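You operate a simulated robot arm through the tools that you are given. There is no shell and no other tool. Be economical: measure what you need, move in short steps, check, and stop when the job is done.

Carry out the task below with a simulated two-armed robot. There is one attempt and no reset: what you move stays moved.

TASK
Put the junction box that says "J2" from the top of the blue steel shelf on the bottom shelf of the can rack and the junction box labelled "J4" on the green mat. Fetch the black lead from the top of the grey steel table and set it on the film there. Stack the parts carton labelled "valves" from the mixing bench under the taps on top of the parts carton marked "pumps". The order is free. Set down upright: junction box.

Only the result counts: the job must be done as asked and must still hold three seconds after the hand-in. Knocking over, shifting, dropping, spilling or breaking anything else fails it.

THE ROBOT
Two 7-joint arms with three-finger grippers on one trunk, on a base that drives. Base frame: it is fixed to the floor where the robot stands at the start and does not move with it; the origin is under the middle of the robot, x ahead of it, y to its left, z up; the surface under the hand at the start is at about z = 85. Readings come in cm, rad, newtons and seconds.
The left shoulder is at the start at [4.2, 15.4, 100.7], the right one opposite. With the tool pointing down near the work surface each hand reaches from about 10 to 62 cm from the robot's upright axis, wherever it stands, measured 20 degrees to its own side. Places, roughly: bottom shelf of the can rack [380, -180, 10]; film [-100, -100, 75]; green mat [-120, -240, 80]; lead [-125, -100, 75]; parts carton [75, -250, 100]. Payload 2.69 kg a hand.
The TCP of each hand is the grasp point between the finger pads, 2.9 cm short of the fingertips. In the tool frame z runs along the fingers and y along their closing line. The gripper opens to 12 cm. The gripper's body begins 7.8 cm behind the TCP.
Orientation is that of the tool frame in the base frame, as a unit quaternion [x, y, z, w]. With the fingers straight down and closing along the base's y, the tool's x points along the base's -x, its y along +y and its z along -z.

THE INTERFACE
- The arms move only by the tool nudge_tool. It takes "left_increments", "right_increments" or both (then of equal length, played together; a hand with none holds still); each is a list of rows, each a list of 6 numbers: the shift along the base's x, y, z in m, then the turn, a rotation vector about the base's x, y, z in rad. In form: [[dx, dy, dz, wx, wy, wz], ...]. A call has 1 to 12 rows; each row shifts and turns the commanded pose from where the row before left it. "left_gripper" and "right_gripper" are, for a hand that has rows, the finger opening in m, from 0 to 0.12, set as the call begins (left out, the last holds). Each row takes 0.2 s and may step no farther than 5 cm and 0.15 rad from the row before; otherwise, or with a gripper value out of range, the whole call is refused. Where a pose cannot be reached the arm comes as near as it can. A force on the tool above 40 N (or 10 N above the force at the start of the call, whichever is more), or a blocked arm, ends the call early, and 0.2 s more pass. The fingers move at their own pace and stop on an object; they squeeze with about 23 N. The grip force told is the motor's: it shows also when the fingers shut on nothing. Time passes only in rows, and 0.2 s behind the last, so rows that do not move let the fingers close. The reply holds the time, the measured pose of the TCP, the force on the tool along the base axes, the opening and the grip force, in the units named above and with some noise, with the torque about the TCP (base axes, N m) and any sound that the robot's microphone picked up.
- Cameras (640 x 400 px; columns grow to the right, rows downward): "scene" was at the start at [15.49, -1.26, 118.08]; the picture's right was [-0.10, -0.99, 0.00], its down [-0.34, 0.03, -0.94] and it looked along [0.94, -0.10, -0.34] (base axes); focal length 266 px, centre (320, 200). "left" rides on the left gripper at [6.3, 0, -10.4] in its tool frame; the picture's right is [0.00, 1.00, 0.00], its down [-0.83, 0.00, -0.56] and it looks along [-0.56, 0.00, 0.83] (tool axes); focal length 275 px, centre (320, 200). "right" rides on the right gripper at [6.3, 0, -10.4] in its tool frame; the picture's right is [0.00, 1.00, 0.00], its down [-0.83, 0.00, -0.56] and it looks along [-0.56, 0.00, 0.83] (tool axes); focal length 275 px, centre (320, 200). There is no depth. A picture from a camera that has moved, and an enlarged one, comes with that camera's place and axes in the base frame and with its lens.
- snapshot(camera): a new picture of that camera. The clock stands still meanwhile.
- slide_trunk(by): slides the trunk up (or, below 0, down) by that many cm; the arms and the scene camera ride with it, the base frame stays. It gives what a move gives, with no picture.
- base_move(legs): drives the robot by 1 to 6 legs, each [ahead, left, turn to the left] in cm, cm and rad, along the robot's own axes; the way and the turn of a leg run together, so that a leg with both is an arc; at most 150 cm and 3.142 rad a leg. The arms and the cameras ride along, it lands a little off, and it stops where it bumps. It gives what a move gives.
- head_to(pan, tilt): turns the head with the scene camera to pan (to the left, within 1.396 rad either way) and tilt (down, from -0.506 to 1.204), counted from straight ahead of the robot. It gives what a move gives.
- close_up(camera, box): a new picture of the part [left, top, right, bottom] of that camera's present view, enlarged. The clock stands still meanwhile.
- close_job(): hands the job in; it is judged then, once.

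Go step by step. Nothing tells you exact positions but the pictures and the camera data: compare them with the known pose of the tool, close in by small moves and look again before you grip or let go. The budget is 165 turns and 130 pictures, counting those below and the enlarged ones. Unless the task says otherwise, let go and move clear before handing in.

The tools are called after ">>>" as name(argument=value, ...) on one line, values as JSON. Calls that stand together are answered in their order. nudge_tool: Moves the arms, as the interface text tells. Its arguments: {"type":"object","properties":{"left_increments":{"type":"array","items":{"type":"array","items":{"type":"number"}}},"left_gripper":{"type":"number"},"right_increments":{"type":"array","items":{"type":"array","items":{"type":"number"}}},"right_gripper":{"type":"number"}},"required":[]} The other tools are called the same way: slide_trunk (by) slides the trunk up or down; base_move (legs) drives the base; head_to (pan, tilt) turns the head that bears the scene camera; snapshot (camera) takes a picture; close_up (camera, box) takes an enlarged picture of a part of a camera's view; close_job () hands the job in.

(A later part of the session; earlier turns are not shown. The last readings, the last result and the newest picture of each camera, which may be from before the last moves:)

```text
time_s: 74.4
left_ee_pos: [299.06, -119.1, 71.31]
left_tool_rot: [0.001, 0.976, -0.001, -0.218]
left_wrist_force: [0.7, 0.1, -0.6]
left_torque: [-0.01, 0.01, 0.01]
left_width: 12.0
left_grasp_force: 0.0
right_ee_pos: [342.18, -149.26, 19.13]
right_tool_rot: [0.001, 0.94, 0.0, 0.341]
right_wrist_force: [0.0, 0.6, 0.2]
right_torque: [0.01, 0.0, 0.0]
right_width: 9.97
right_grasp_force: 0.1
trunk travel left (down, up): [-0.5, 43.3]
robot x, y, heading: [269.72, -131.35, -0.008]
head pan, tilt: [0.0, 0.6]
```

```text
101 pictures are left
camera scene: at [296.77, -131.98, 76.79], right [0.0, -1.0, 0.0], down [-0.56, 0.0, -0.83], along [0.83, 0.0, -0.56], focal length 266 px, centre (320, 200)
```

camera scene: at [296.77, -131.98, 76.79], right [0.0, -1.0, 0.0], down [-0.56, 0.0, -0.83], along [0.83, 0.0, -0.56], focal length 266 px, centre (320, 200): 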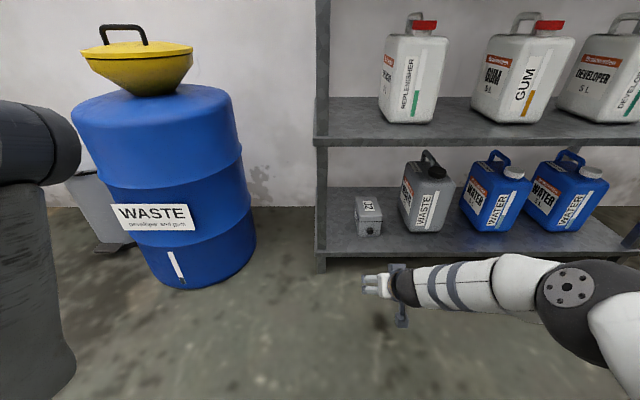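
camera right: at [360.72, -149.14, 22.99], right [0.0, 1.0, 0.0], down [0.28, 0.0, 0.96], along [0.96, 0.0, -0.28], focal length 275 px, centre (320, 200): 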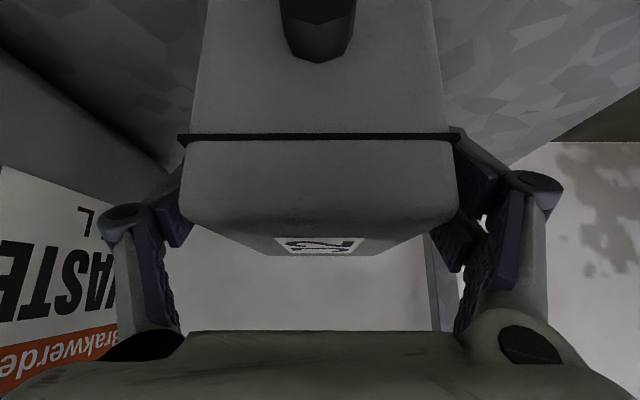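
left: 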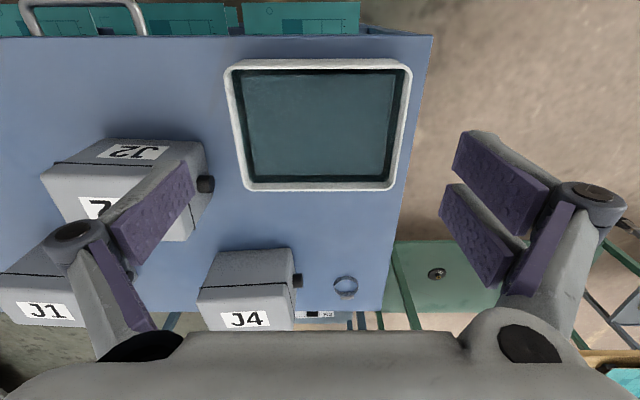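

J2 stands upright on the bottom shelf. I raise the trunk and bring the right hand up to a travel pose.

>>> base_move(legs=[[-25, 0, 0]])

>>> slide_trunk(by=37)

>>> nudge_tool(right_increments=[[-0.02, 0, 0.04, 0, 0, 0], [-0.02, 0, 0.04, 0, 0, 0], [-0.02, 0, 0.04, 0, 0, 0], [-0.02, 0, 0.04, 0, 0, 0], [-0.02, 0, 0.04, 0, 0, 0], [-0.02, 0, 0.04, 0, 0, 0], [-0.02, 0, 0.04, 0, 0, 0], [-0.02, 0, 0.04, 0, 0, 0], [-0.02, 0, 0.04, 0, 0, 0], [-0.02, 0, 0.04, 0, 0, 0]])

>>> head_to(pan=0.6, tilt=0.5)

>>> snapshot(camera="scene")

```text
time_s: 76.2
left_ee_pos: [273.98, -119.05, 71.27]
left_tool_rot: [0.001, 0.976, -0.001, -0.218]
left_wrist_force: [0.3, -0.5, -0.2]
left_torque: [0.02, 0.0, -0.01]
left_width: 11.99
left_grasp_force: 0.1
right_ee_pos: [317.03, -149.23, 18.96]
right_tool_rot: [0.001, 0.94, 0.0, 0.34]
right_wrist_force: [0.1, -1.0, 0.0]
right_torque: [0.0, 0.0, 0.01]
right_width: 9.98
right_grasp_force: 0.1
trunk travel left (down, up): [-0.5, 43.3]
robot x, y, heading: [244.91, -131.64, -0.006]
head pan, tilt: [0.0, 0.6]
```

```text
time_s: 78.7
left_ee_pos: [264.61, -118.89, 104.22]
left_tool_rot: [-0.006, 0.997, 0.001, -0.074]
left_wrist_force: [6.4, -0.2, -9.8]
left_torque: [0.45, 0.27, 0.43]
left_width: 11.81
left_grasp_force: 0.1
right_ee_pos: [320.65, -149.34, 62.71]
right_tool_rot: [0.0, 0.898, 0.001, 0.441]
right_wrist_force: [1.0, -0.2, -0.2]
right_torque: [-0.01, -0.03, 0.02]
right_width: 10.0
right_grasp_force: 0.1
trunk travel left (down, up): [-29.4, 14.4]
robot x, y, heading: [244.37, -131.54, -0.008]
head pan, tilt: [0.0, 0.6]
stopped: the force on the tool passed its limit at 47 N (the readings are from after the stop); the commanded pose is now the measured one
```

```text
time_s: 80.9
left_ee_pos: [264.47, -118.98, 104.27]
left_tool_rot: [-0.005, 0.997, 0.001, -0.074]
left_wrist_force: [19.0, 7.6, -7.2]
left_torque: [-0.21, 1.0, 1.1]
left_width: 11.79
left_grasp_force: 0.1
right_ee_pos: [300.62, -149.15, 102.72]
right_tool_rot: [0.001, 0.898, 0.0, 0.441]
right_wrist_force: [-0.8, 0.6, 0.7]
right_torque: [0.01, -0.03, 0.03]
right_width: 9.99
right_grasp_force: 0.1
trunk travel left (down, up): [-29.4, 14.4]
robot x, y, heading: [244.71, -131.47, -0.003]
head pan, tilt: [0.0, 0.6]
```

```text
time_s: 81.9
left_ee_pos: [264.5, -118.96, 104.33]
left_tool_rot: [-0.005, 0.997, -0.001, -0.073]
left_wrist_force: [-17.0, 45.5, 20.5]
left_torque: [-6.85, -3.03, 1.2]
left_width: 12.04
left_grasp_force: 0.0
right_ee_pos: [300.68, -149.27, 102.66]
right_tool_rot: [0.001, 0.898, 0.0, 0.441]
right_wrist_force: [-0.3, 1.2, 0.2]
right_torque: [0.03, 0.0, -0.03]
right_width: 9.99
right_grasp_force: 0.1
trunk travel left (down, up): [-29.4, 14.4]
robot x, y, heading: [244.91, -131.73, -0.003]
head pan, tilt: [0.6, 0.499]
```

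```text
100 pictures are left
camera scene: at [262.87, -131.16, 107.06], right [0.08, -1.0, 0.0], down [-0.53, -0.04, -0.84], along [0.84, 0.07, -0.54], focal length 266 px, centre (320, 200)
```

scene: 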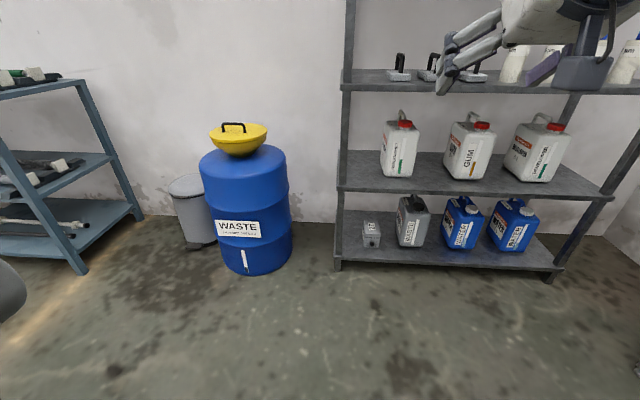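

The left hand is pressing against the head, so I move it forward and left, away from the head.

>>> nudge_tool(left_increments=[[0.01, 0.02, 0, 0, 0, 0], [0.03, 0.015, 0, 0, 0, 0], [0.03, 0.01, 0, 0, 0, 0], [0.03, 0.01, 0, 0, 0, 0], [0.03, 0, 0, 0, 0, 0], [0.02, 0, 0, 0, -0.07, 0], [0.02, 0, 0, 0, -0.07, 0]])

>>> head_to(pan=0.3, tilt=0.5)

>>> snapshot(camera="scene")

```text
time_s: 83.5
left_ee_pos: [281.19, -115.25, 100.85]
left_tool_rot: [-0.005, 1.0, 0.0, -0.004]
left_wrist_force: [0.0, 0.2, 0.0]
left_torque: [-0.02, 0.0, -0.04]
left_width: 11.98
left_grasp_force: 0.0
left hand out of reach, approached as far as the arm can: row 1, 2, 3, 4
right_ee_pos: [300.62, -149.22, 102.66]
right_tool_rot: [0.002, 0.898, 0.0, 0.441]
right_wrist_force: [-0.9, 0.6, 1.0]
right_torque: [0.0, 0.0, 0.04]
right_width: 10.03
right_grasp_force: 0.0
trunk travel left (down, up): [-29.4, 14.4]
robot x, y, heading: [244.52, -131.25, -0.006]
head pan, tilt: [0.6, 0.499]
```

```text
time_s: 84.3
left_ee_pos: [281.08, -115.42, 100.86]
left_tool_rot: [-0.005, 1.0, 0.0, -0.004]
left_wrist_force: [-0.1, -0.2, -0.6]
left_torque: [-0.01, 0.0, -0.02]
left_width: 12.02
left_grasp_force: 0.0
right_ee_pos: [300.7, -149.23, 102.75]
right_tool_rot: [0.0, 0.898, 0.001, 0.441]
right_wrist_force: [0.1, 0.1, 0.1]
right_torque: [-0.04, 0.03, 0.02]
right_width: 9.99
right_grasp_force: 0.1
trunk travel left (down, up): [-29.4, 14.4]
robot x, y, heading: [244.64, -131.24, -0.002]
head pan, tilt: [0.3, 0.499]
```

```text
99 pictures are left
camera scene: at [262.66, -129.18, 107.65], right [0.29, -0.96, 0.0], down [-0.46, -0.14, -0.88], along [0.84, 0.26, -0.48], focal length 266 px, centre (320, 200)
```

scene: 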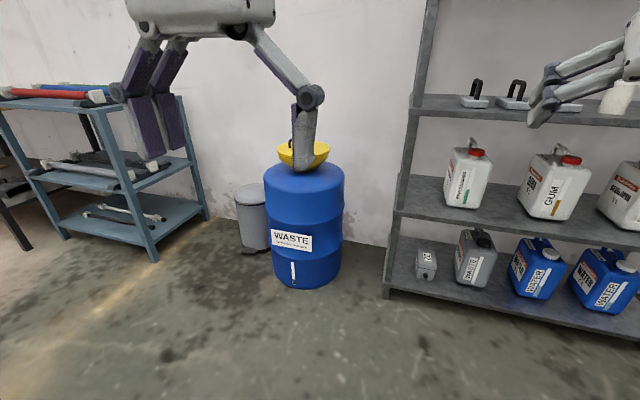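

All clear. I finish raising the trunk, turn round and drive to the far side of the blue shelf for J4, with the right hand turned to vertical.

>>> slide_trunk(by=8.1)

>>> nudge_tool(right_increments=[[-0.01, -0.005, 0.02, 0, 0.14, 0], [-0.01, -0.005, 0.02, 0, 0.14, 0], [-0.01, -0.005, 0.01, 0, 0.14, 0], [-0.01, -0.005, 0.01, 0, 0.14, 0], [-0.01, 0, 0.01, 0, 0.14, 0], [-0.01, 0, 0, 0, 0.14, 0]], left_increments=[[0, 0, 0.01, 0, 0, 0], [0, 0, 0.01, 0, 0, 0], [0, 0, 0, 0, 0, 0], [0, 0, 0, 0, 0, 0], [0, 0, 0, 0, 0, 0], [0, 0, 0, 0, 0, 0]])

>>> base_move(legs=[[0, 0, 3.141], [124, 0, 0]])

>>> head_to(pan=-0.3, tilt=0.5)

>>> snapshot(camera="scene")

```text
time_s: 85.5
left_ee_pos: [281.14, -115.25, 108.92]
left_tool_rot: [-0.004, 1.0, 0.001, -0.004]
left_wrist_force: [0.2, -0.3, 0.8]
left_torque: [-0.02, 0.03, 0.02]
left_width: 12.0
left_grasp_force: 0.1
right_ee_pos: [300.73, -149.29, 110.66]
right_tool_rot: [0.001, 0.898, 0.0, 0.44]
right_wrist_force: [0.9, 0.0, -0.1]
right_torque: [0.0, 0.02, -0.01]
right_width: 9.96
right_grasp_force: 0.1
trunk travel left (down, up): [-37.5, 6.3]
robot x, y, heading: [245.29, -131.34, -0.007]
head pan, tilt: [0.3, 0.499]
```

```text
time_s: 86.9
left_ee_pos: [281.08, -115.21, 111.03]
left_tool_rot: [-0.004, 1.0, 0.0, -0.003]
left_wrist_force: [0.2, 0.2, 0.3]
left_torque: [-0.02, -0.01, 0.03]
left_width: 11.97
left_grasp_force: 0.1
right_ee_pos: [294.7, -150.66, 113.8]
right_tool_rot: [0.0, 0.997, 0.0, 0.071]
right_wrist_force: [0.2, 0.0, 0.1]
right_torque: [-0.01, 0.0, -0.05]
right_width: 9.98
right_grasp_force: 0.1
right hand out of reach, approached as far as the arm can: row 5, 6
trunk travel left (down, up): [-37.5, 6.3]
robot x, y, heading: [244.67, -131.66, -0.003]
head pan, tilt: [0.3, 0.499]
```

```text
time_s: 100.6
left_ee_pos: [84.69, -153.7, 110.92]
left_tool_rot: [1.0, 0.023, 0.003, 0.0]
left_wrist_force: [0.5, 0.1, -0.7]
left_torque: [0.03, -0.02, -0.01]
left_width: 11.98
left_grasp_force: 0.2
right_ee_pos: [69.83, -118.81, 113.68]
right_tool_rot: [0.997, 0.018, -0.072, 0.0]
right_wrist_force: [0.5, -0.2, -1.0]
right_torque: [-0.04, 0.0, 0.05]
right_width: 10.0
right_grasp_force: 0.0
trunk travel left (down, up): [-37.5, 6.3]
robot x, y, heading: [120.81, -135.86, -3.106]
head pan, tilt: [0.3, 0.499]
```

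```text
time_s: 101.6
left_ee_pos: [84.79, -153.65, 111.03]
left_tool_rot: [1.0, 0.023, 0.003, 0.0]
left_wrist_force: [-0.5, -0.1, 0.2]
left_torque: [0.01, -0.03, 0.05]
left_width: 12.01
left_grasp_force: 0.0
right_ee_pos: [69.71, -118.8, 113.66]
right_tool_rot: [0.997, 0.018, -0.071, 0.001]
right_wrist_force: [1.2, -0.4, -0.2]
right_torque: [-0.03, -0.02, 0.0]
right_width: 9.99
right_grasp_force: 0.0
trunk travel left (down, up): [-37.5, 6.3]
robot x, y, heading: [120.53, -136.27, -3.107]
head pan, tilt: [-0.3, 0.499]
```

```text
98 pictures are left
camera scene: at [105.21, -134.22, 116.62], right [0.26, 0.97, 0.0], down [0.46, -0.13, -0.88], along [-0.85, 0.23, -0.48], focal length 266 px, centre (320, 200)
```

scene: 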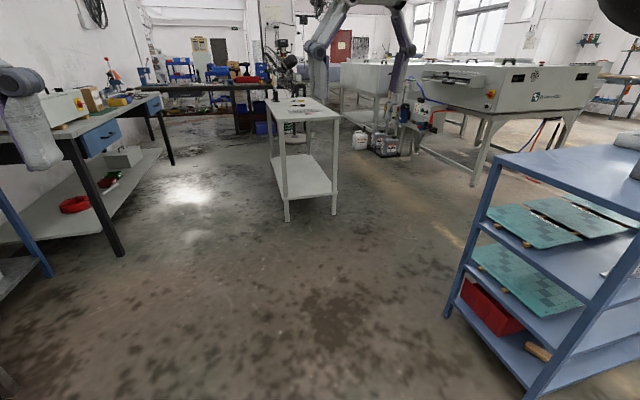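

I see the blue shelf on the right and the grey table ahead. I correct the heading and strafe right to stand behind J4.

>>> base_move(legs=[[0, 0, -0.034], [0, -124, 0]])

>>> head_to(pan=-0.1, tilt=0.7)

>>> snapshot(camera="scene")

>>> snapshot(camera="right")

```text
time_s: 107.5
left_ee_pos: [84.19, -85.15, 111.03]
left_tool_rot: [1.0, 0.005, 0.003, 0.0]
left_wrist_force: [-0.5, 0.9, -0.1]
left_torque: [-0.01, 0.02, 0.01]
left_width: 11.98
left_grasp_force: 0.0
right_ee_pos: [70.32, -49.75, 113.71]
right_tool_rot: [0.997, 0.0, -0.072, 0.001]
right_wrist_force: [-0.1, -0.2, -0.4]
right_torque: [-0.01, 0.02, 0.0]
right_width: 9.98
right_grasp_force: 0.1
trunk travel left (down, up): [-37.5, 6.3]
robot x, y, heading: [120.56, -68.92, -3.141]
head pan, tilt: [-0.3, 0.499]
stopped in leg 2: the robot was blocked; the commanded pose is now the measured one
```

```text
time_s: 108.3
left_ee_pos: [84.17, -85.21, 111.17]
left_tool_rot: [1.0, 0.007, 0.003, -0.001]
left_wrist_force: [1.0, -0.8, -0.4]
left_torque: [-0.02, 0.03, -0.01]
left_width: 11.99
left_grasp_force: 0.1
right_ee_pos: [70.4, -49.95, 113.77]
right_tool_rot: [0.997, 0.001, -0.071, 0.0]
right_wrist_force: [0.2, 0.1, 0.3]
right_torque: [-0.02, -0.01, -0.01]
right_width: 9.99
right_grasp_force: 0.1
trunk travel left (down, up): [-37.5, 6.3]
robot x, y, heading: [120.6, -68.78, -3.142]
head pan, tilt: [-0.099, 0.7]
```

```text
97 pictures are left
camera scene: at [105.54, -68.33, 114.85], right [0.1, 0.99, 0.0], down [0.64, -0.06, -0.77], along [-0.76, 0.08, -0.64], focal length 266 px, centre (320, 200)
```

scene: 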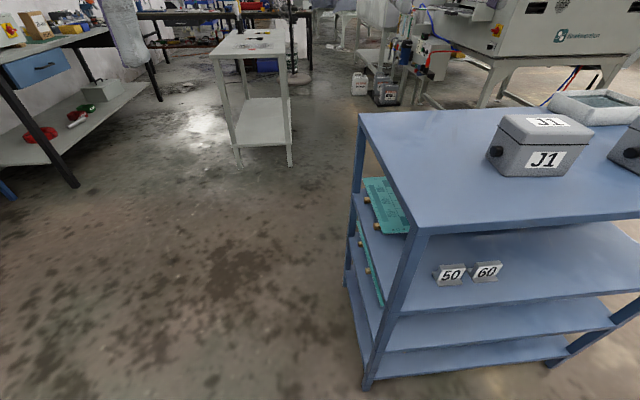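

```text
96 pictures are left
camera right: at [77.98, -49.78, 123.16], right [0.01, -1.0, 0.0], down [-0.74, -0.01, 0.67], along [-0.67, 0.0, -0.74], focal length 275 px, centre (320, 200)
```

right: 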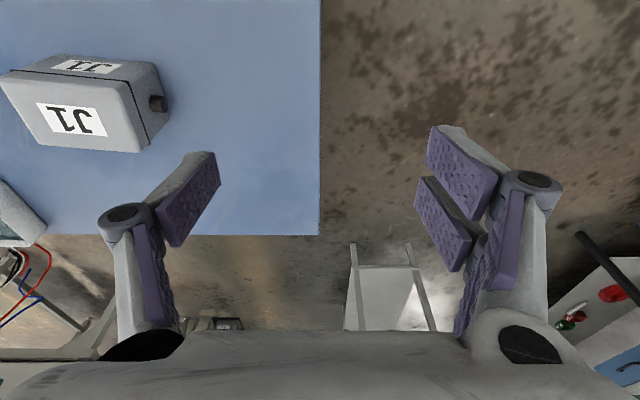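

The base was blocked at y = -69, probably by the second blue table behind me. I look to the right to see the gap.

>>> head_to(pan=-1.39, tilt=0.6)

>>> snapshot(camera="scene")

```text
time_s: 109.7
left_ee_pos: [84.23, -85.39, 111.03]
left_tool_rot: [1.0, 0.006, 0.004, -0.001]
left_wrist_force: [0.3, -0.8, 0.9]
left_torque: [0.05, 0.05, 0.01]
left_width: 12.01
left_grasp_force: 0.0
right_ee_pos: [70.27, -49.91, 113.7]
right_tool_rot: [0.997, 0.001, -0.072, 0.0]
right_wrist_force: [1.4, -0.5, 0.2]
right_torque: [-0.02, -0.04, 0.01]
right_width: 10.03
right_grasp_force: 0.1
trunk travel left (down, up): [-37.5, 6.3]
robot x, y, heading: [120.48, -68.5, -3.142]
head pan, tilt: [-1.389, 0.6]
```

```text
95 pictures are left
camera scene: at [112.39, -60.49, 115.71], right [0.98, 0.18, 0.0], down [0.1, -0.56, -0.83], along [-0.15, 0.81, -0.56], focal length 266 px, centre (320, 200)
```

scene: 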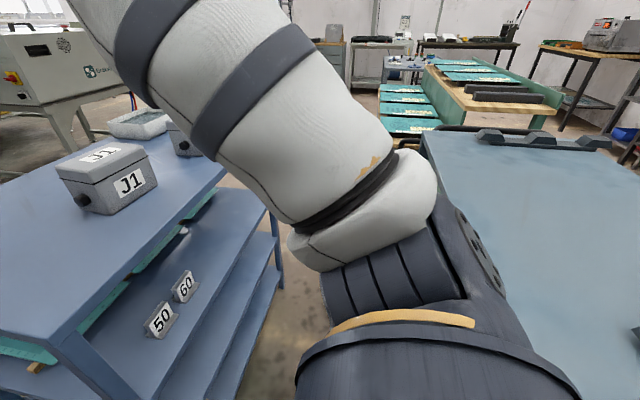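

The second table is only ~52 cm behind the blue shelf, too narrow. I go back to the front side and will take J4 with the left hand from there.

>>> base_move(legs=[[0, 62, 0], [128, 0, 0], [0, 0, 3.141], [0, 130, 0]])

>>> head_to(pan=0.2, tilt=0.65)

>>> snapshot(camera="scene")

```text
time_s: 138.1
left_ee_pos: [28.56, 14.88, 110.94]
left_tool_rot: [-0.007, 1.0, -0.002, -0.003]
left_wrist_force: [1.1, 0.9, 0.1]
left_torque: [-0.03, -0.01, -0.02]
left_width: 11.97
left_grasp_force: 0.1
right_ee_pos: [42.37, -20.46, 113.79]
right_tool_rot: [-0.002, 0.997, 0.001, 0.071]
right_wrist_force: [0.7, 0.4, 0.3]
right_torque: [0.01, -0.04, 0.01]
right_width: 9.99
right_grasp_force: 0.1
trunk travel left (down, up): [-37.5, 6.3]
robot x, y, heading: [-8.03, -1.62, 0.001]
head pan, tilt: [-1.389, 0.6]
```

```text
time_s: 139.7
left_ee_pos: [28.47, 14.99, 110.97]
left_tool_rot: [-0.007, 1.0, -0.001, -0.004]
left_wrist_force: [-0.1, -1.4, 0.3]
left_torque: [0.02, 0.0, 0.0]
left_width: 12.01
left_grasp_force: 0.1
right_ee_pos: [42.42, -20.4, 113.78]
right_tool_rot: [-0.002, 0.997, 0.0, 0.071]
right_wrist_force: [0.2, -0.4, 0.2]
right_torque: [0.04, 0.02, -0.01]
right_width: 10.02
right_grasp_force: 0.0
trunk travel left (down, up): [-37.5, 6.3]
robot x, y, heading: [-7.9, -1.5, 0.003]
head pan, tilt: [0.201, 0.649]
```

```text
94 pictures are left
camera scene: at [6.96, -0.04, 115.28], right [0.2, -0.98, 0.0], down [-0.59, -0.12, -0.8], along [0.78, 0.16, -0.6], focal length 266 px, centre (320, 200)
```

scene: 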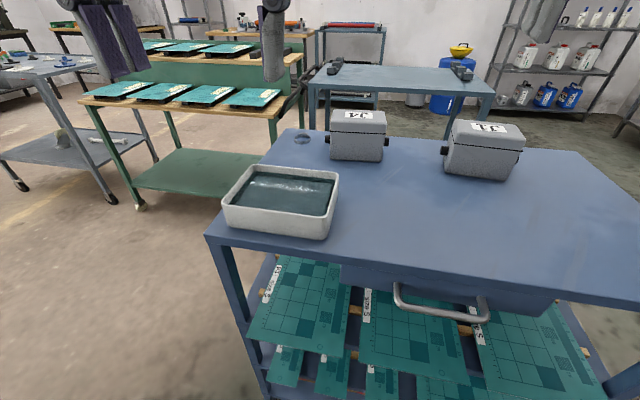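

The area left of the blue shelf is free, so I'll stand there facing -y, with J4 straight in front of the left arm.

>>> base_move(legs=[[0, 64, 0], [0, 0, -1.571], [0, 58, 0]])

>>> head_to(pan=0.2, tilt=0.7)

>>> snapshot(camera="scene")

>>> snapshot(camera="left")

```text
time_s: 153.4
left_ee_pos: [66.19, 26.4, 111.13]
left_tool_rot: [0.701, 0.713, 0.002, -0.003]
left_wrist_force: [0.1, 0.6, 0.4]
left_torque: [0.01, 0.02, 0.02]
left_width: 11.98
left_grasp_force: 0.0
right_ee_pos: [30.67, 12.42, 113.78]
right_tool_rot: [0.703, 0.707, -0.05, 0.051]
right_wrist_force: [0.9, 0.5, 0.1]
right_torque: [-0.01, 0.01, -0.01]
right_width: 10.02
right_grasp_force: 0.1
trunk travel left (down, up): [-37.5, 6.3]
robot x, y, heading: [49.7, 62.68, -1.567]
head pan, tilt: [0.201, 0.649]
```

```text
time_s: 154.0
left_ee_pos: [66.1, 26.3, 110.92]
left_tool_rot: [0.701, 0.713, 0.003, -0.003]
left_wrist_force: [0.1, 0.5, -0.2]
left_torque: [0.0, 0.0, 0.04]
left_width: 11.99
left_grasp_force: 0.0
right_ee_pos: [30.8, 12.42, 113.76]
right_tool_rot: [0.703, 0.707, -0.051, 0.051]
right_wrist_force: [0.4, -0.3, 0.0]
right_torque: [-0.01, 0.01, -0.01]
right_width: 10.0
right_grasp_force: 0.1
trunk travel left (down, up): [-37.5, 6.3]
robot x, y, heading: [49.68, 63.04, -1.566]
head pan, tilt: [0.201, 0.7]
```

```text
93 pictures are left
camera scene: at [51.12, 47.68, 114.85], right [-0.98, -0.2, 0.0], down [-0.13, 0.63, -0.77], along [0.16, -0.75, -0.64], focal length 266 px, centre (320, 200)
```

scene: 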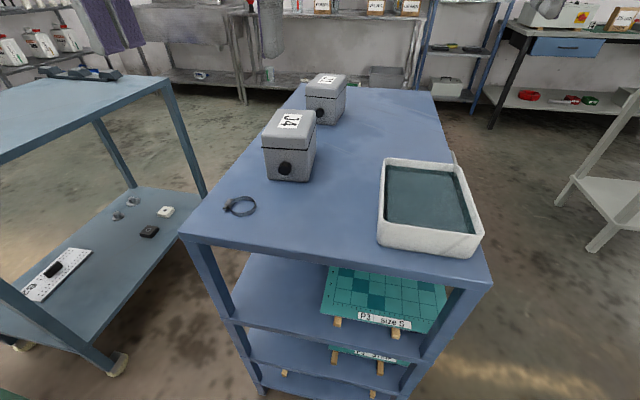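

```text
92 pictures are left
camera left: at [66.07, 32.61, 121.49], right [1.0, 0.01, 0.0], down [0.01, -0.83, 0.55], along [0.01, -0.55, -0.83], focal length 275 px, centre (320, 200)
```

left: 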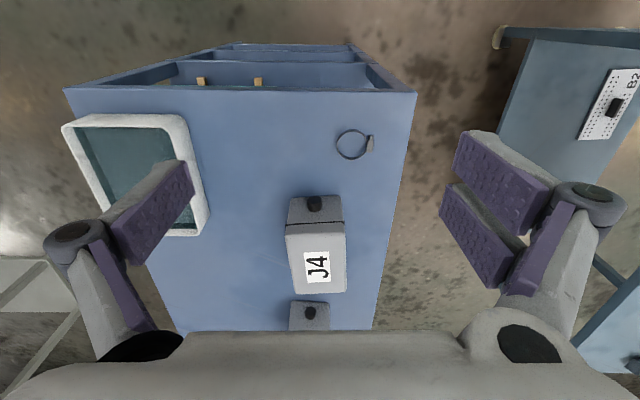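

J4 is near (65.8, 3.5), with its long axis nearly along y. I drive 9 cm closer and bring the left hand over it.

>>> base_move(legs=[[9, 0, 0]])

>>> nudge_tool(left_gripper=0.11, left_increments=[[0, -0.035, -0.02, 0, 0, 0.045], [0, -0.035, -0.02, 0, 0, 0], [0, -0.035, -0.02, 0, 0, 0], [-0.003, -0.034, -0.02, 0, 0, 0], [0, 0, -0.02, 0, 0, 0], [0, 0, 0, 0, 0, 0]])

>>> snapshot(camera="left")

>>> snapshot(camera="scene")

```text
time_s: 155.1
left_ee_pos: [66.1, 17.39, 111.01]
left_tool_rot: [0.702, 0.712, 0.003, -0.003]
left_wrist_force: [0.2, -0.7, 0.4]
left_torque: [0.05, -0.05, 0.01]
left_width: 12.0
left_grasp_force: 0.1
right_ee_pos: [30.63, 3.4, 113.8]
right_tool_rot: [0.704, 0.707, -0.051, 0.05]
right_wrist_force: [0.4, -0.4, 0.1]
right_torque: [0.02, 0.02, -0.01]
right_width: 10.03
right_grasp_force: 0.0
trunk travel left (down, up): [-37.5, 6.3]
robot x, y, heading: [49.47, 54.05, -1.57]
head pan, tilt: [0.201, 0.7]
```

```text
time_s: 156.5
left_ee_pos: [65.84, 3.61, 101.01]
left_tool_rot: [0.685, 0.729, 0.002, -0.002]
left_wrist_force: [1.3, -0.1, 0.4]
left_torque: [0.0, -0.03, 0.01]
left_width: 10.99
left_grasp_force: 0.1
right_ee_pos: [30.74, 3.61, 113.71]
right_tool_rot: [0.704, 0.707, -0.05, 0.05]
right_wrist_force: [-1.1, 0.4, -0.5]
right_torque: [0.01, 0.01, 0.01]
right_width: 9.98
right_grasp_force: 0.1
trunk travel left (down, up): [-37.5, 6.3]
robot x, y, heading: [49.71, 54.01, -1.562]
head pan, tilt: [0.201, 0.7]
```

```text
91 pictures are left
camera left: at [65.54, 9.74, 111.47], right [1.0, 0.06, 0.0], down [0.05, -0.83, 0.55], along [0.03, -0.55, -0.83], focal length 275 px, centre (320, 200)
```

left: 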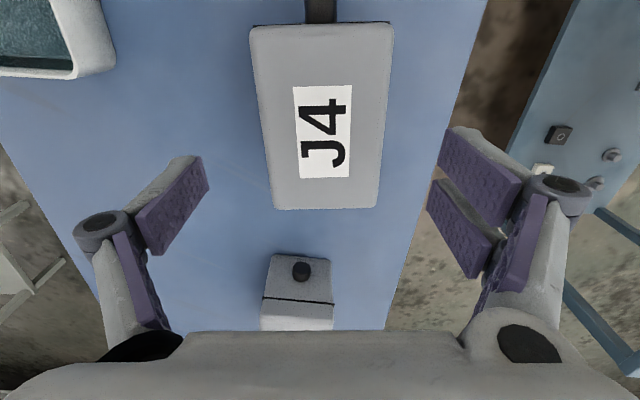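

```text
90 pictures are left
camera scene: at [51.13, 38.74, 114.84], right [-0.98, -0.2, 0.0], down [-0.13, 0.63, -0.76], along [0.15, -0.75, -0.64], focal length 266 px, centre (320, 200)
```

scene: 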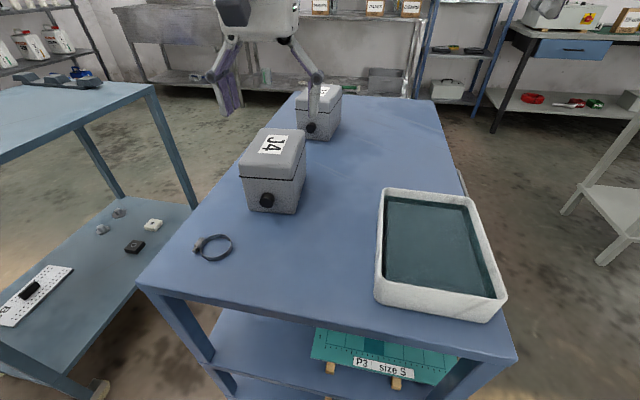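

The hand is lined up over J4, with a slight offset of +0.3 cm in x and 2° yaw. I correct that, descend, and close.

>>> nudge_tool(left_increments=[[0.003, 0, -0.02, 0, 0, 0.03], [0, 0, -0.025, 0, 0, 0], [0, 0, -0.025, 0, 0, 0], [0, 0, -0.02, 0, 0, 0], [0, 0, -0.013, 0, 0, 0], [0, 0, 0, 0, 0, 0]])

>>> nudge_tool(left_gripper=0.05, left_increments=[[0, 0, 0, 0, 0, 0], [0, 0, 0, 0, 0, 0], [0, 0, 0, 0, 0, 0], [0, 0, 0, 0, 0, 0]])

>>> snapshot(camera="scene")

```text
time_s: 157.9
left_ee_pos: [66.1, 3.5, 90.7]
left_tool_rot: [0.675, 0.738, 0.002, -0.002]
left_wrist_force: [0.0, 0.1, 0.2]
left_torque: [-0.01, 0.01, 0.01]
left_width: 11.01
left_grasp_force: 0.0
right_ee_pos: [30.65, 3.49, 113.73]
right_tool_rot: [0.704, 0.707, -0.05, 0.05]
right_wrist_force: [0.5, -0.6, -0.3]
right_torque: [0.02, -0.01, 0.0]
right_width: 9.98
right_grasp_force: 0.1
trunk travel left (down, up): [-37.5, 6.3]
robot x, y, heading: [49.48, 53.8, -1.563]
head pan, tilt: [0.201, 0.7]
```

```text
time_s: 158.9
left_ee_pos: [66.06, 3.41, 90.85]
left_tool_rot: [0.674, 0.739, 0.001, -0.003]
left_wrist_force: [-1.7, -1.5, 5.0]
left_torque: [0.05, 0.1, -0.11]
left_width: 8.01
left_grasp_force: 23.0
right_ee_pos: [30.77, 3.56, 113.75]
right_tool_rot: [0.704, 0.706, -0.05, 0.051]
right_wrist_force: [-0.1, -1.4, -0.1]
right_torque: [-0.03, -0.01, -0.02]
right_width: 10.01
right_grasp_force: 0.0
trunk travel left (down, up): [-37.5, 6.3]
robot x, y, heading: [49.46, 53.61, -1.566]
head pan, tilt: [0.201, 0.7]
```

```text
89 pictures are left
camera scene: at [51.11, 38.77, 114.85], right [-0.98, -0.2, 0.0], down [-0.13, 0.63, -0.77], along [0.15, -0.75, -0.64], focal length 266 px, centre (320, 200)
```

scene: 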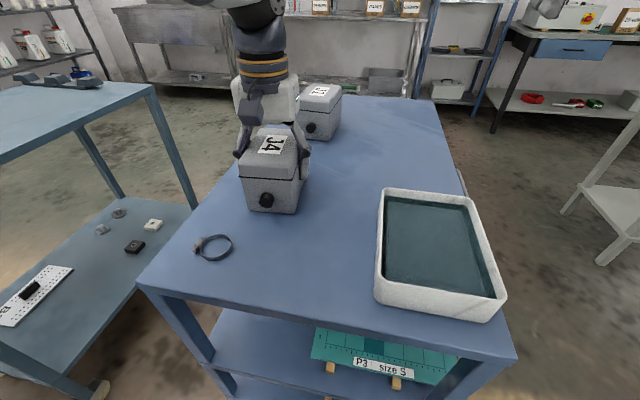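

J4 is gripped at 8.0 cm. I lift it and pull it slightly back.

>>> nudge_tool(left_increments=[[0, 0, 0.01, 0, 0, 0], [0, 0, 0.03, 0, 0, 0], [0, 0, 0.04, 0, 0, 0], [0, 0, 0.04, 0, 0, 0], [0, 0, 0.04, 0, 0, 0], [0, 0.03, 0.03, 0, 0, 0], [0, 0.04, 0.02, 0, 0, 0], [0, 0.04, 0, 0, 0, 0]])

>>> snapshot(camera="scene")

```text
time_s: 160.7
left_ee_pos: [66.29, 14.58, 111.82]
left_tool_rot: [0.674, 0.739, 0.001, -0.004]
left_wrist_force: [0.1, 0.8, -3.9]
left_torque: [-0.02, 0.03, 0.01]
left_width: 7.99
left_grasp_force: 23.0
right_ee_pos: [30.73, 3.52, 113.83]
right_tool_rot: [0.704, 0.707, -0.051, 0.051]
right_wrist_force: [-0.8, 0.8, 0.1]
right_torque: [0.0, 0.01, -0.01]
right_width: 9.98
right_grasp_force: 0.0
trunk travel left (down, up): [-37.5, 6.3]
robot x, y, heading: [49.63, 53.64, -1.566]
head pan, tilt: [0.201, 0.7]
```

```text
88 pictures are left
camera scene: at [51.2, 38.79, 114.85], right [-0.98, -0.2, 0.0], down [-0.13, 0.63, -0.77], along [0.15, -0.75, -0.64], focal length 266 px, centre (320, 200)
```

scene: 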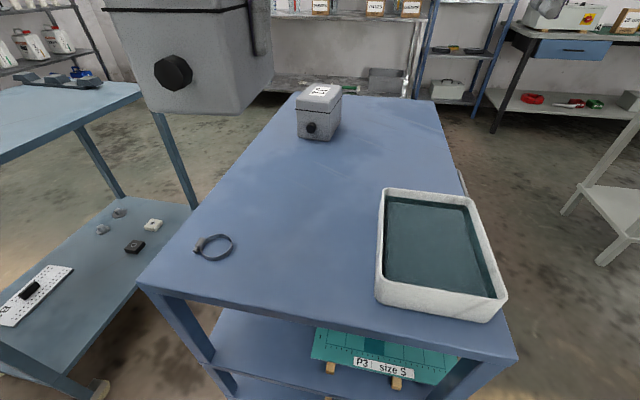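

J4 is held. I drive around the blue shelf's left-front corner and down the aisle toward the bench with the mat, then look.

>>> base_move(legs=[[0, -58, 0], [125, 0, 0], [80, 0, 0]])

>>> head_to(pan=-0.7, tilt=0.45)

>>> snapshot(camera="scene")

```text
time_s: 175.5
left_ee_pos: [8.96, -190.22, 111.72]
left_tool_rot: [0.674, 0.739, 0.001, -0.003]
left_wrist_force: [-0.6, -0.6, -4.8]
left_torque: [0.0, 0.03, -0.04]
left_width: 7.99
left_grasp_force: 22.8
right_ee_pos: [-26.45, -201.07, 113.87]
right_tool_rot: [0.704, 0.707, -0.051, 0.051]
right_wrist_force: [-0.1, -0.2, -0.4]
right_torque: [0.0, 0.02, 0.04]
right_width: 10.02
right_grasp_force: 0.0
trunk travel left (down, up): [-37.5, 6.3]
robot x, y, heading: [-7.77, -150.59, -1.567]
head pan, tilt: [0.201, 0.7]
```

```text
time_s: 176.7
left_ee_pos: [8.91, -190.0, 111.74]
left_tool_rot: [0.674, 0.738, 0.002, -0.003]
left_wrist_force: [0.2, 1.1, -4.3]
left_torque: [0.0, -0.01, 0.02]
left_width: 7.97
left_grasp_force: 22.6
right_ee_pos: [-26.47, -201.09, 113.75]
right_tool_rot: [0.704, 0.707, -0.05, 0.051]
right_wrist_force: [-0.5, 0.2, 0.3]
right_torque: [-0.02, -0.01, -0.02]
right_width: 9.97
right_grasp_force: 0.1
trunk travel left (down, up): [-37.5, 6.3]
robot x, y, heading: [-7.77, -151.04, -1.569]
head pan, tilt: [-0.7, 0.45]
```

```text
87 pictures are left
camera scene: at [-13.67, -164.57, 117.06], right [-0.77, 0.64, 0.0], down [0.28, 0.33, -0.9], along [-0.58, -0.69, -0.44], focal length 266 px, centre (320, 200)
```

scene: 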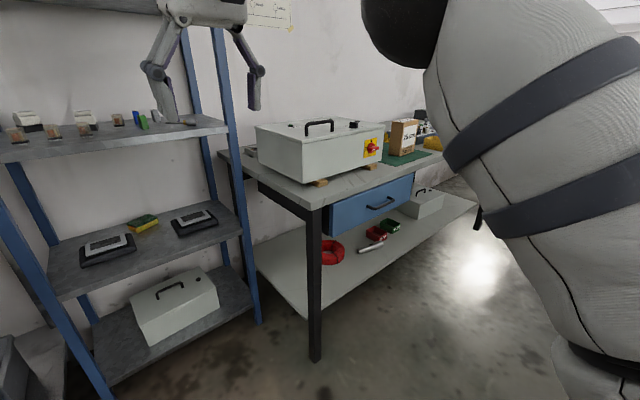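

The green mat is on the bench beyond the grey controller box; bench front edge is near y = -221. I strafe right along y ≈ -157 and look at the mat.

>>> base_move(legs=[[6, 0, 0], [0, -128, 0]])

>>> head_to(pan=0.2, tilt=0.6)

>>> snapshot(camera="scene")

```text
time_s: 187.4
left_ee_pos: [-119.87, -196.63, 111.94]
left_tool_rot: [0.673, 0.74, 0.001, -0.003]
left_wrist_force: [-0.2, 0.8, -4.6]
left_torque: [-0.01, -0.04, 0.01]
left_width: 8.0
left_grasp_force: 22.9
right_ee_pos: [-155.29, -207.83, 113.84]
right_tool_rot: [0.702, 0.709, -0.051, 0.051]
right_wrist_force: [-0.3, 0.6, -0.1]
right_torque: [0.01, -0.04, -0.01]
right_width: 10.0
right_grasp_force: 0.1
trunk travel left (down, up): [-37.5, 6.3]
robot x, y, heading: [-137.24, -157.42, -1.558]
head pan, tilt: [-0.7, 0.45]
```

```text
time_s: 188.6
left_ee_pos: [-119.9, -196.57, 111.74]
left_tool_rot: [0.673, 0.74, 0.002, -0.003]
left_wrist_force: [0.3, 0.1, -4.4]
left_torque: [0.0, -0.02, 0.0]
left_width: 8.01
left_grasp_force: 22.7
right_ee_pos: [-155.26, -207.84, 113.81]
right_tool_rot: [0.702, 0.709, -0.051, 0.051]
right_wrist_force: [-0.3, 0.1, 1.3]
right_torque: [-0.02, -0.01, -0.02]
right_width: 10.0
right_grasp_force: 0.1
trunk travel left (down, up): [-37.5, 6.3]
robot x, y, heading: [-136.69, -157.3, -1.564]
head pan, tilt: [0.201, 0.6]
```

```text
86 pictures are left
camera scene: at [-135.0, -172.84, 115.7], right [-0.98, -0.21, 0.0], down [-0.12, 0.55, -0.83], along [0.17, -0.81, -0.56], focal length 266 px, centre (320, 200)
```

scene: 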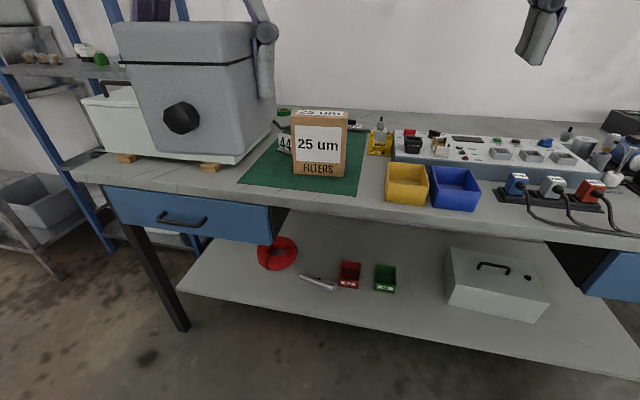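

The mat holds a "25 um" carton and a small plug; its front-left part is free. I zoom in to measure exactly.

>>> close_up(camera="scene", box=[200, 90, 440, 240])

>>> snapshot(camera="right")

```text
2.67 times, centred on (320, 165) of scene
camera zoom: at [-135.0, -172.84, 115.7], right [-0.98, -0.21, 0.0], down [-0.12, 0.55, -0.83], along [0.17, -0.81, -0.56], focal length 710 px, centre (320, 293)
```

zoom: 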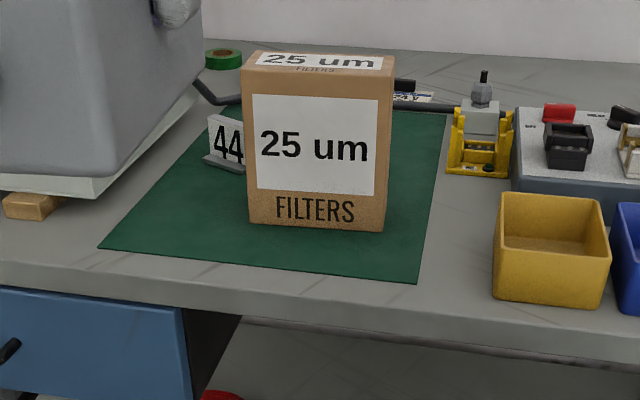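

```text
84 pictures are left
camera right: at [-155.49, -200.06, 123.15], right [1.0, 0.01, 0.0], down [0.01, -0.74, 0.67], along [0.01, -0.67, -0.74], focal length 275 px, centre (320, 200)
```

right: 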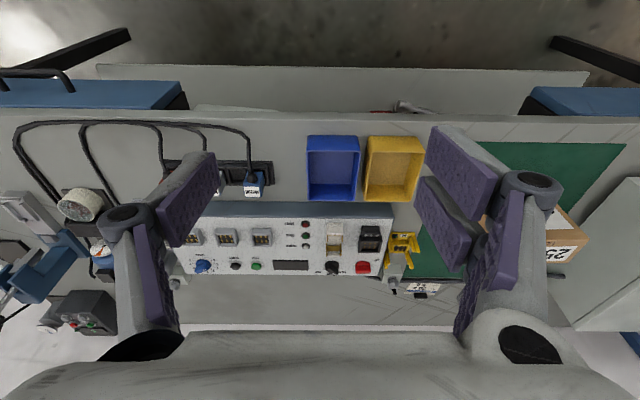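

Free space on the mat is front-left of the carton (x -113..-101, y -228..-246). I'll set J4 at about (-106, -234.5) with its long axis along y. First the base moves in.

>>> base_move(legs=[[0, 14.5, 0], [30, 0, 0]])

>>> nudge_tool(left_increments=[[0, 0, 0, 0, 0, -0.04], [0, 0, 0, 0, 0, -0.037], [0, 0, 0, 0, 0, 0]])

>>> head_to(pan=0.25, tilt=0.85)

>>> snapshot(camera="scene")

```text
time_s: 192.0
left_ee_pos: [-105.26, -226.48, 111.71]
left_tool_rot: [0.673, 0.739, 0.002, -0.003]
left_wrist_force: [0.0, -0.5, -4.7]
left_torque: [0.01, 0.01, -0.01]
left_width: 7.98
left_grasp_force: 23.1
right_ee_pos: [-140.74, -237.68, 113.76]
right_tool_rot: [0.702, 0.709, -0.05, 0.051]
right_wrist_force: [0.9, -0.1, -0.1]
right_torque: [0.02, 0.0, 0.0]
right_width: 10.0
right_grasp_force: 0.1
trunk travel left (down, up): [-37.5, 6.3]
robot x, y, heading: [-122.32, -187.44, -1.569]
head pan, tilt: [0.201, 0.6]
```

```text
time_s: 192.8
left_ee_pos: [-105.33, -226.3, 111.76]
left_tool_rot: [0.701, 0.713, 0.003, -0.003]
left_wrist_force: [0.5, 0.6, -5.0]
left_torque: [0.0, 0.02, -0.02]
left_width: 8.0
left_grasp_force: 22.9
right_ee_pos: [-140.68, -237.55, 113.67]
right_tool_rot: [0.702, 0.709, -0.05, 0.05]
right_wrist_force: [-0.6, -0.4, -0.6]
right_torque: [0.01, 0.02, 0.03]
right_width: 9.98
right_grasp_force: 0.1
trunk travel left (down, up): [-37.5, 6.3]
robot x, y, heading: [-121.83, -187.07, -1.565]
head pan, tilt: [0.201, 0.6]
```

```text
time_s: 193.6
left_ee_pos: [-105.22, -226.33, 111.66]
left_tool_rot: [0.701, 0.713, 0.002, -0.003]
left_wrist_force: [0.7, -0.7, -4.0]
left_torque: [0.0, -0.03, -0.03]
left_width: 8.01
left_grasp_force: 23.1
right_ee_pos: [-140.66, -237.6, 113.71]
right_tool_rot: [0.702, 0.708, -0.05, 0.051]
right_wrist_force: [-0.4, 0.0, 0.2]
right_torque: [-0.01, -0.01, 0.02]
right_width: 10.01
right_grasp_force: 0.2
trunk travel left (down, up): [-37.5, 6.3]
robot x, y, heading: [-122.18, -187.45, -1.559]
head pan, tilt: [0.25, 0.85]
```

```text
83 pictures are left
camera scene: at [-120.16, -201.51, 113.62], right [-0.97, -0.25, 0.0], down [-0.19, 0.73, -0.66], along [0.17, -0.64, -0.75], focal length 266 px, centre (320, 200)
```

scene: 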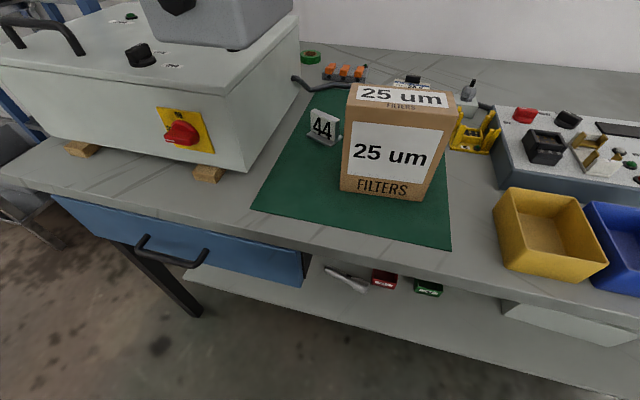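

Two views agree: the mat lies at z ≈ 82.8 with its front at y ≈ -223.7 and left edge x ≈ -103.7; carton's left face is at x ≈ -115.8. I aim for J4 at (-108, -230.3) and go down to just above.

>>> nudge_tool(left_increments=[[-0.009, -0.013, 0, 0, 0, 0], [-0.009, -0.013, 0, 0, 0, 0], [-0.0085, -0.013, -0.02, 0, 0, 0], [0, 0, -0.04, 0, 0, 0], [0, 0, -0.04, 0, 0, 0], [0, 0, -0.04, 0, 0, 0], [0, 0, -0.04, 0, 0, 0], [0, 0, 0, 0, 0, 0]])

>>> close_up(camera="scene", box=[200, 80, 440, 240])

```text
time_s: 195.3
left_ee_pos: [-107.9, -230.29, 93.86]
left_tool_rot: [0.701, 0.713, 0.002, -0.003]
left_wrist_force: [-0.4, 0.9, -4.4]
left_torque: [-0.01, 0.05, -0.01]
left_width: 7.98
left_grasp_force: 23.0
right_ee_pos: [-140.64, -237.56, 113.81]
right_tool_rot: [0.702, 0.708, -0.05, 0.051]
right_wrist_force: [0.4, -0.3, 0.2]
right_torque: [-0.03, -0.01, 0.0]
right_width: 9.99
right_grasp_force: 0.1
trunk travel left (down, up): [-37.5, 6.3]
robot x, y, heading: [-122.16, -187.17, -1.563]
head pan, tilt: [0.25, 0.85]
```

```text
2.50 times, centred on (320, 160) of scene
camera zoom: at [-120.15, -201.49, 113.62], right [-0.97, -0.25, 0.0], down [-0.19, 0.73, -0.66], along [0.17, -0.64, -0.75], focal length 666 px, centre (320, 300)
```

zoom: 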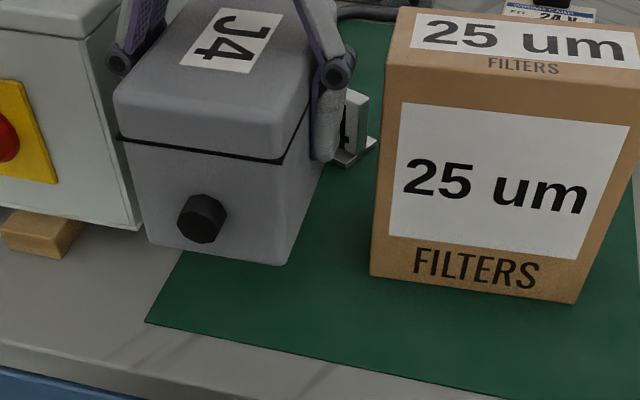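

J4 sits over the free area with clearance to the carton. I shift 0.4 cm inward and lower to touch.

>>> nudge_tool(left_increments=[[-0.004, 0, -0.01, 0, 0, 0], [0, 0, -0.015, 0, 0, 0], [0, 0, -0.01, 0, 0, 0], [0, 0, -0.01, 0, 0, 0], [0, 0, -0.004, 0, 0, 0], [0, 0, -0.003, 0, 0, 0], [0, 0, 0, 0, 0, 0]])

>>> close_up(camera="scene", box=[200, 80, 440, 240])

```text
time_s: 196.9
left_ee_pos: [-108.26, -230.2, 88.52]
left_tool_rot: [0.701, 0.713, 0.001, -0.003]
left_wrist_force: [0.0, 0.3, -3.9]
left_torque: [0.01, 0.02, -0.01]
left_width: 7.97
left_grasp_force: 23.6
right_ee_pos: [-140.71, -237.58, 113.79]
right_tool_rot: [0.702, 0.709, -0.05, 0.05]
right_wrist_force: [0.9, -0.1, 0.2]
right_torque: [0.02, 0.0, 0.06]
right_width: 9.99
right_grasp_force: 0.0
trunk travel left (down, up): [-37.5, 6.3]
robot x, y, heading: [-122.03, -187.23, -1.561]
head pan, tilt: [0.25, 0.85]
```

```text
2.50 times, centred on (320, 160) of scene
camera zoom: at [-120.16, -201.51, 113.61], right [-0.97, -0.25, 0.0], down [-0.19, 0.73, -0.66], along [0.17, -0.64, -0.75], focal length 666 px, centre (320, 300)
```

zoom: 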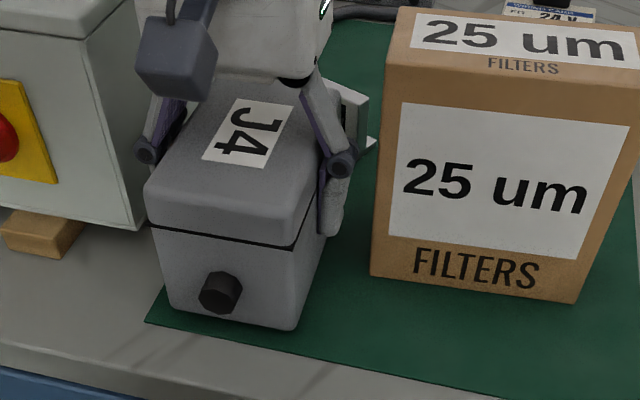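

Not quite touching yet; box corners are well inside the mat. I continue in 2–3 mm steps.

>>> nudge_tool(left_increments=[[0, 0, -0.003, 0, 0, 0], [0, 0, -0.003, 0, 0, 0], [0, 0, -0.003, 0, 0, 0], [0, 0, 0, 0, 0, 0]])

```text
time_s: 197.9
left_ee_pos: [-108.26, -230.22, 87.72]
left_tool_rot: [0.701, 0.713, 0.001, -0.002]
left_wrist_force: [4.1, 0.6, 16.3]
left_torque: [-0.02, -0.18, -0.08]
left_width: 8.01
left_grasp_force: 23.1
right_ee_pos: [-140.65, -237.5, 113.83]
right_tool_rot: [0.702, 0.709, -0.051, 0.052]
right_wrist_force: [-0.5, -0.6, -1.1]
right_torque: [0.01, -0.02, -0.02]
right_width: 10.01
right_grasp_force: 0.0
trunk travel left (down, up): [-37.5, 6.3]
robot x, y, heading: [-121.91, -187.18, -1.564]
head pan, tilt: [0.25, 0.85]
```

Contact at TCP z 87.7. I open the fingers a little, then lift straight up.

>>> nudge_tool(left_gripper=0.093, left_increments=[[0, 0, 0.003, 0, 0, 0], [0, 0, 0, 0, 0, 0], [0, 0, 0, 0, 0, 0]])

>>> nudge_tool(left_increments=[[0, 0, 0.01, 0, 0, 0], [0, 0, 0.03, 0, 0, 0], [0, 0, 0.04, 0, 0, 0], [0, 0, 0.04, 0, 0, 0], [0, 0, 0.04, 0, 0, 0], [0, 0, 0.04, 0, 0, 0], [0, 0, 0.03, 0, 0, 0]])

>>> snapshot(camera="scene")

```text
time_s: 198.8
left_ee_pos: [-108.32, -230.23, 87.93]
left_tool_rot: [0.701, 0.713, 0.002, -0.003]
left_wrist_force: [0.1, 0.4, 0.2]
left_torque: [-0.06, -0.03, -0.02]
left_width: 9.29
left_grasp_force: 0.1
right_ee_pos: [-140.75, -237.51, 113.78]
right_tool_rot: [0.702, 0.709, -0.05, 0.05]
right_wrist_force: [-0.4, 0.0, 1.1]
right_torque: [0.01, 0.01, -0.02]
right_width: 9.98
right_grasp_force: 0.0
trunk travel left (down, up): [-37.5, 6.3]
robot x, y, heading: [-121.81, -187.23, -1.562]
head pan, tilt: [0.25, 0.85]
```

```text
time_s: 200.3
left_ee_pos: [-108.35, -230.19, 111.04]
left_tool_rot: [0.701, 0.713, 0.002, -0.003]
left_wrist_force: [-0.6, 0.4, -0.1]
left_torque: [0.01, 0.02, 0.04]
left_width: 9.33
left_grasp_force: 0.0
right_ee_pos: [-140.67, -237.61, 113.72]
right_tool_rot: [0.703, 0.708, -0.05, 0.05]
right_wrist_force: [-0.2, 0.2, 0.4]
right_torque: [-0.01, -0.01, 0.0]
right_width: 10.0
right_grasp_force: 0.1
trunk travel left (down, up): [-37.5, 6.3]
robot x, y, heading: [-122.08, -187.03, -1.565]
head pan, tilt: [0.25, 0.85]
```

```text
80 pictures are left
camera scene: at [-120.19, -201.48, 113.62], right [-0.97, -0.25, 0.0], down [-0.19, 0.73, -0.66], along [0.17, -0.64, -0.75], focal length 266 px, centre (320, 200)
```

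scene: 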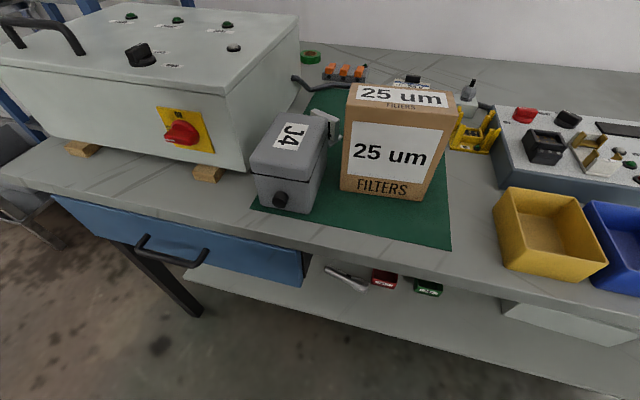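

J4 stands on the mat. Now I back off, turn round to face the grey steel table and look for the lead and film.

>>> base_move(legs=[[-18, 0, 0], [0, 0, 3.141]])

>>> head_to(pan=0.0, tilt=0.7)

>>> snapshot(camera="scene")

```text
time_s: 209.2
left_ee_pos: [-135.94, -126.17, 111.03]
left_tool_rot: [0.713, -0.701, 0.003, 0.002]
left_wrist_force: [0.0, 0.6, -0.3]
left_torque: [0.0, -0.01, -0.02]
left_width: 9.3
left_grasp_force: 0.0
right_ee_pos: [-103.54, -118.84, 113.8]
right_tool_rot: [0.708, -0.702, -0.051, -0.05]
right_wrist_force: [-0.1, 0.4, 0.0]
right_torque: [0.04, 0.0, 0.0]
right_width: 10.03
right_grasp_force: 0.0
trunk travel left (down, up): [-37.5, 6.3]
robot x, y, heading: [-121.89, -169.21, 1.58]
head pan, tilt: [0.25, 0.85]
```

```text
time_s: 210.0
left_ee_pos: [-135.88, -126.08, 111.13]
left_tool_rot: [0.713, -0.701, 0.003, 0.002]
left_wrist_force: [0.4, -0.2, 0.4]
left_torque: [0.0, 0.03, 0.0]
left_width: 9.31
left_grasp_force: 0.1
right_ee_pos: [-103.5, -118.76, 113.77]
right_tool_rot: [0.708, -0.703, -0.05, -0.051]
right_wrist_force: [1.2, -0.4, 0.0]
right_torque: [0.01, 0.03, 0.0]
right_width: 9.99
right_grasp_force: 0.2
trunk travel left (down, up): [-37.5, 6.3]
robot x, y, heading: [-121.82, -169.15, 1.581]
head pan, tilt: [0.0, 0.7]
```

```text
79 pictures are left
camera scene: at [-122.43, -154.53, 114.84], right [1.0, 0.01, 0.0], down [0.0, -0.64, -0.76], along [-0.01, 0.76, -0.64], focal length 266 px, centre (320, 200)
```

scene: 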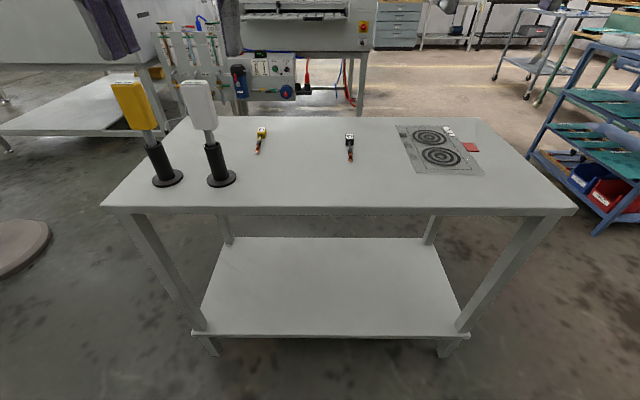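

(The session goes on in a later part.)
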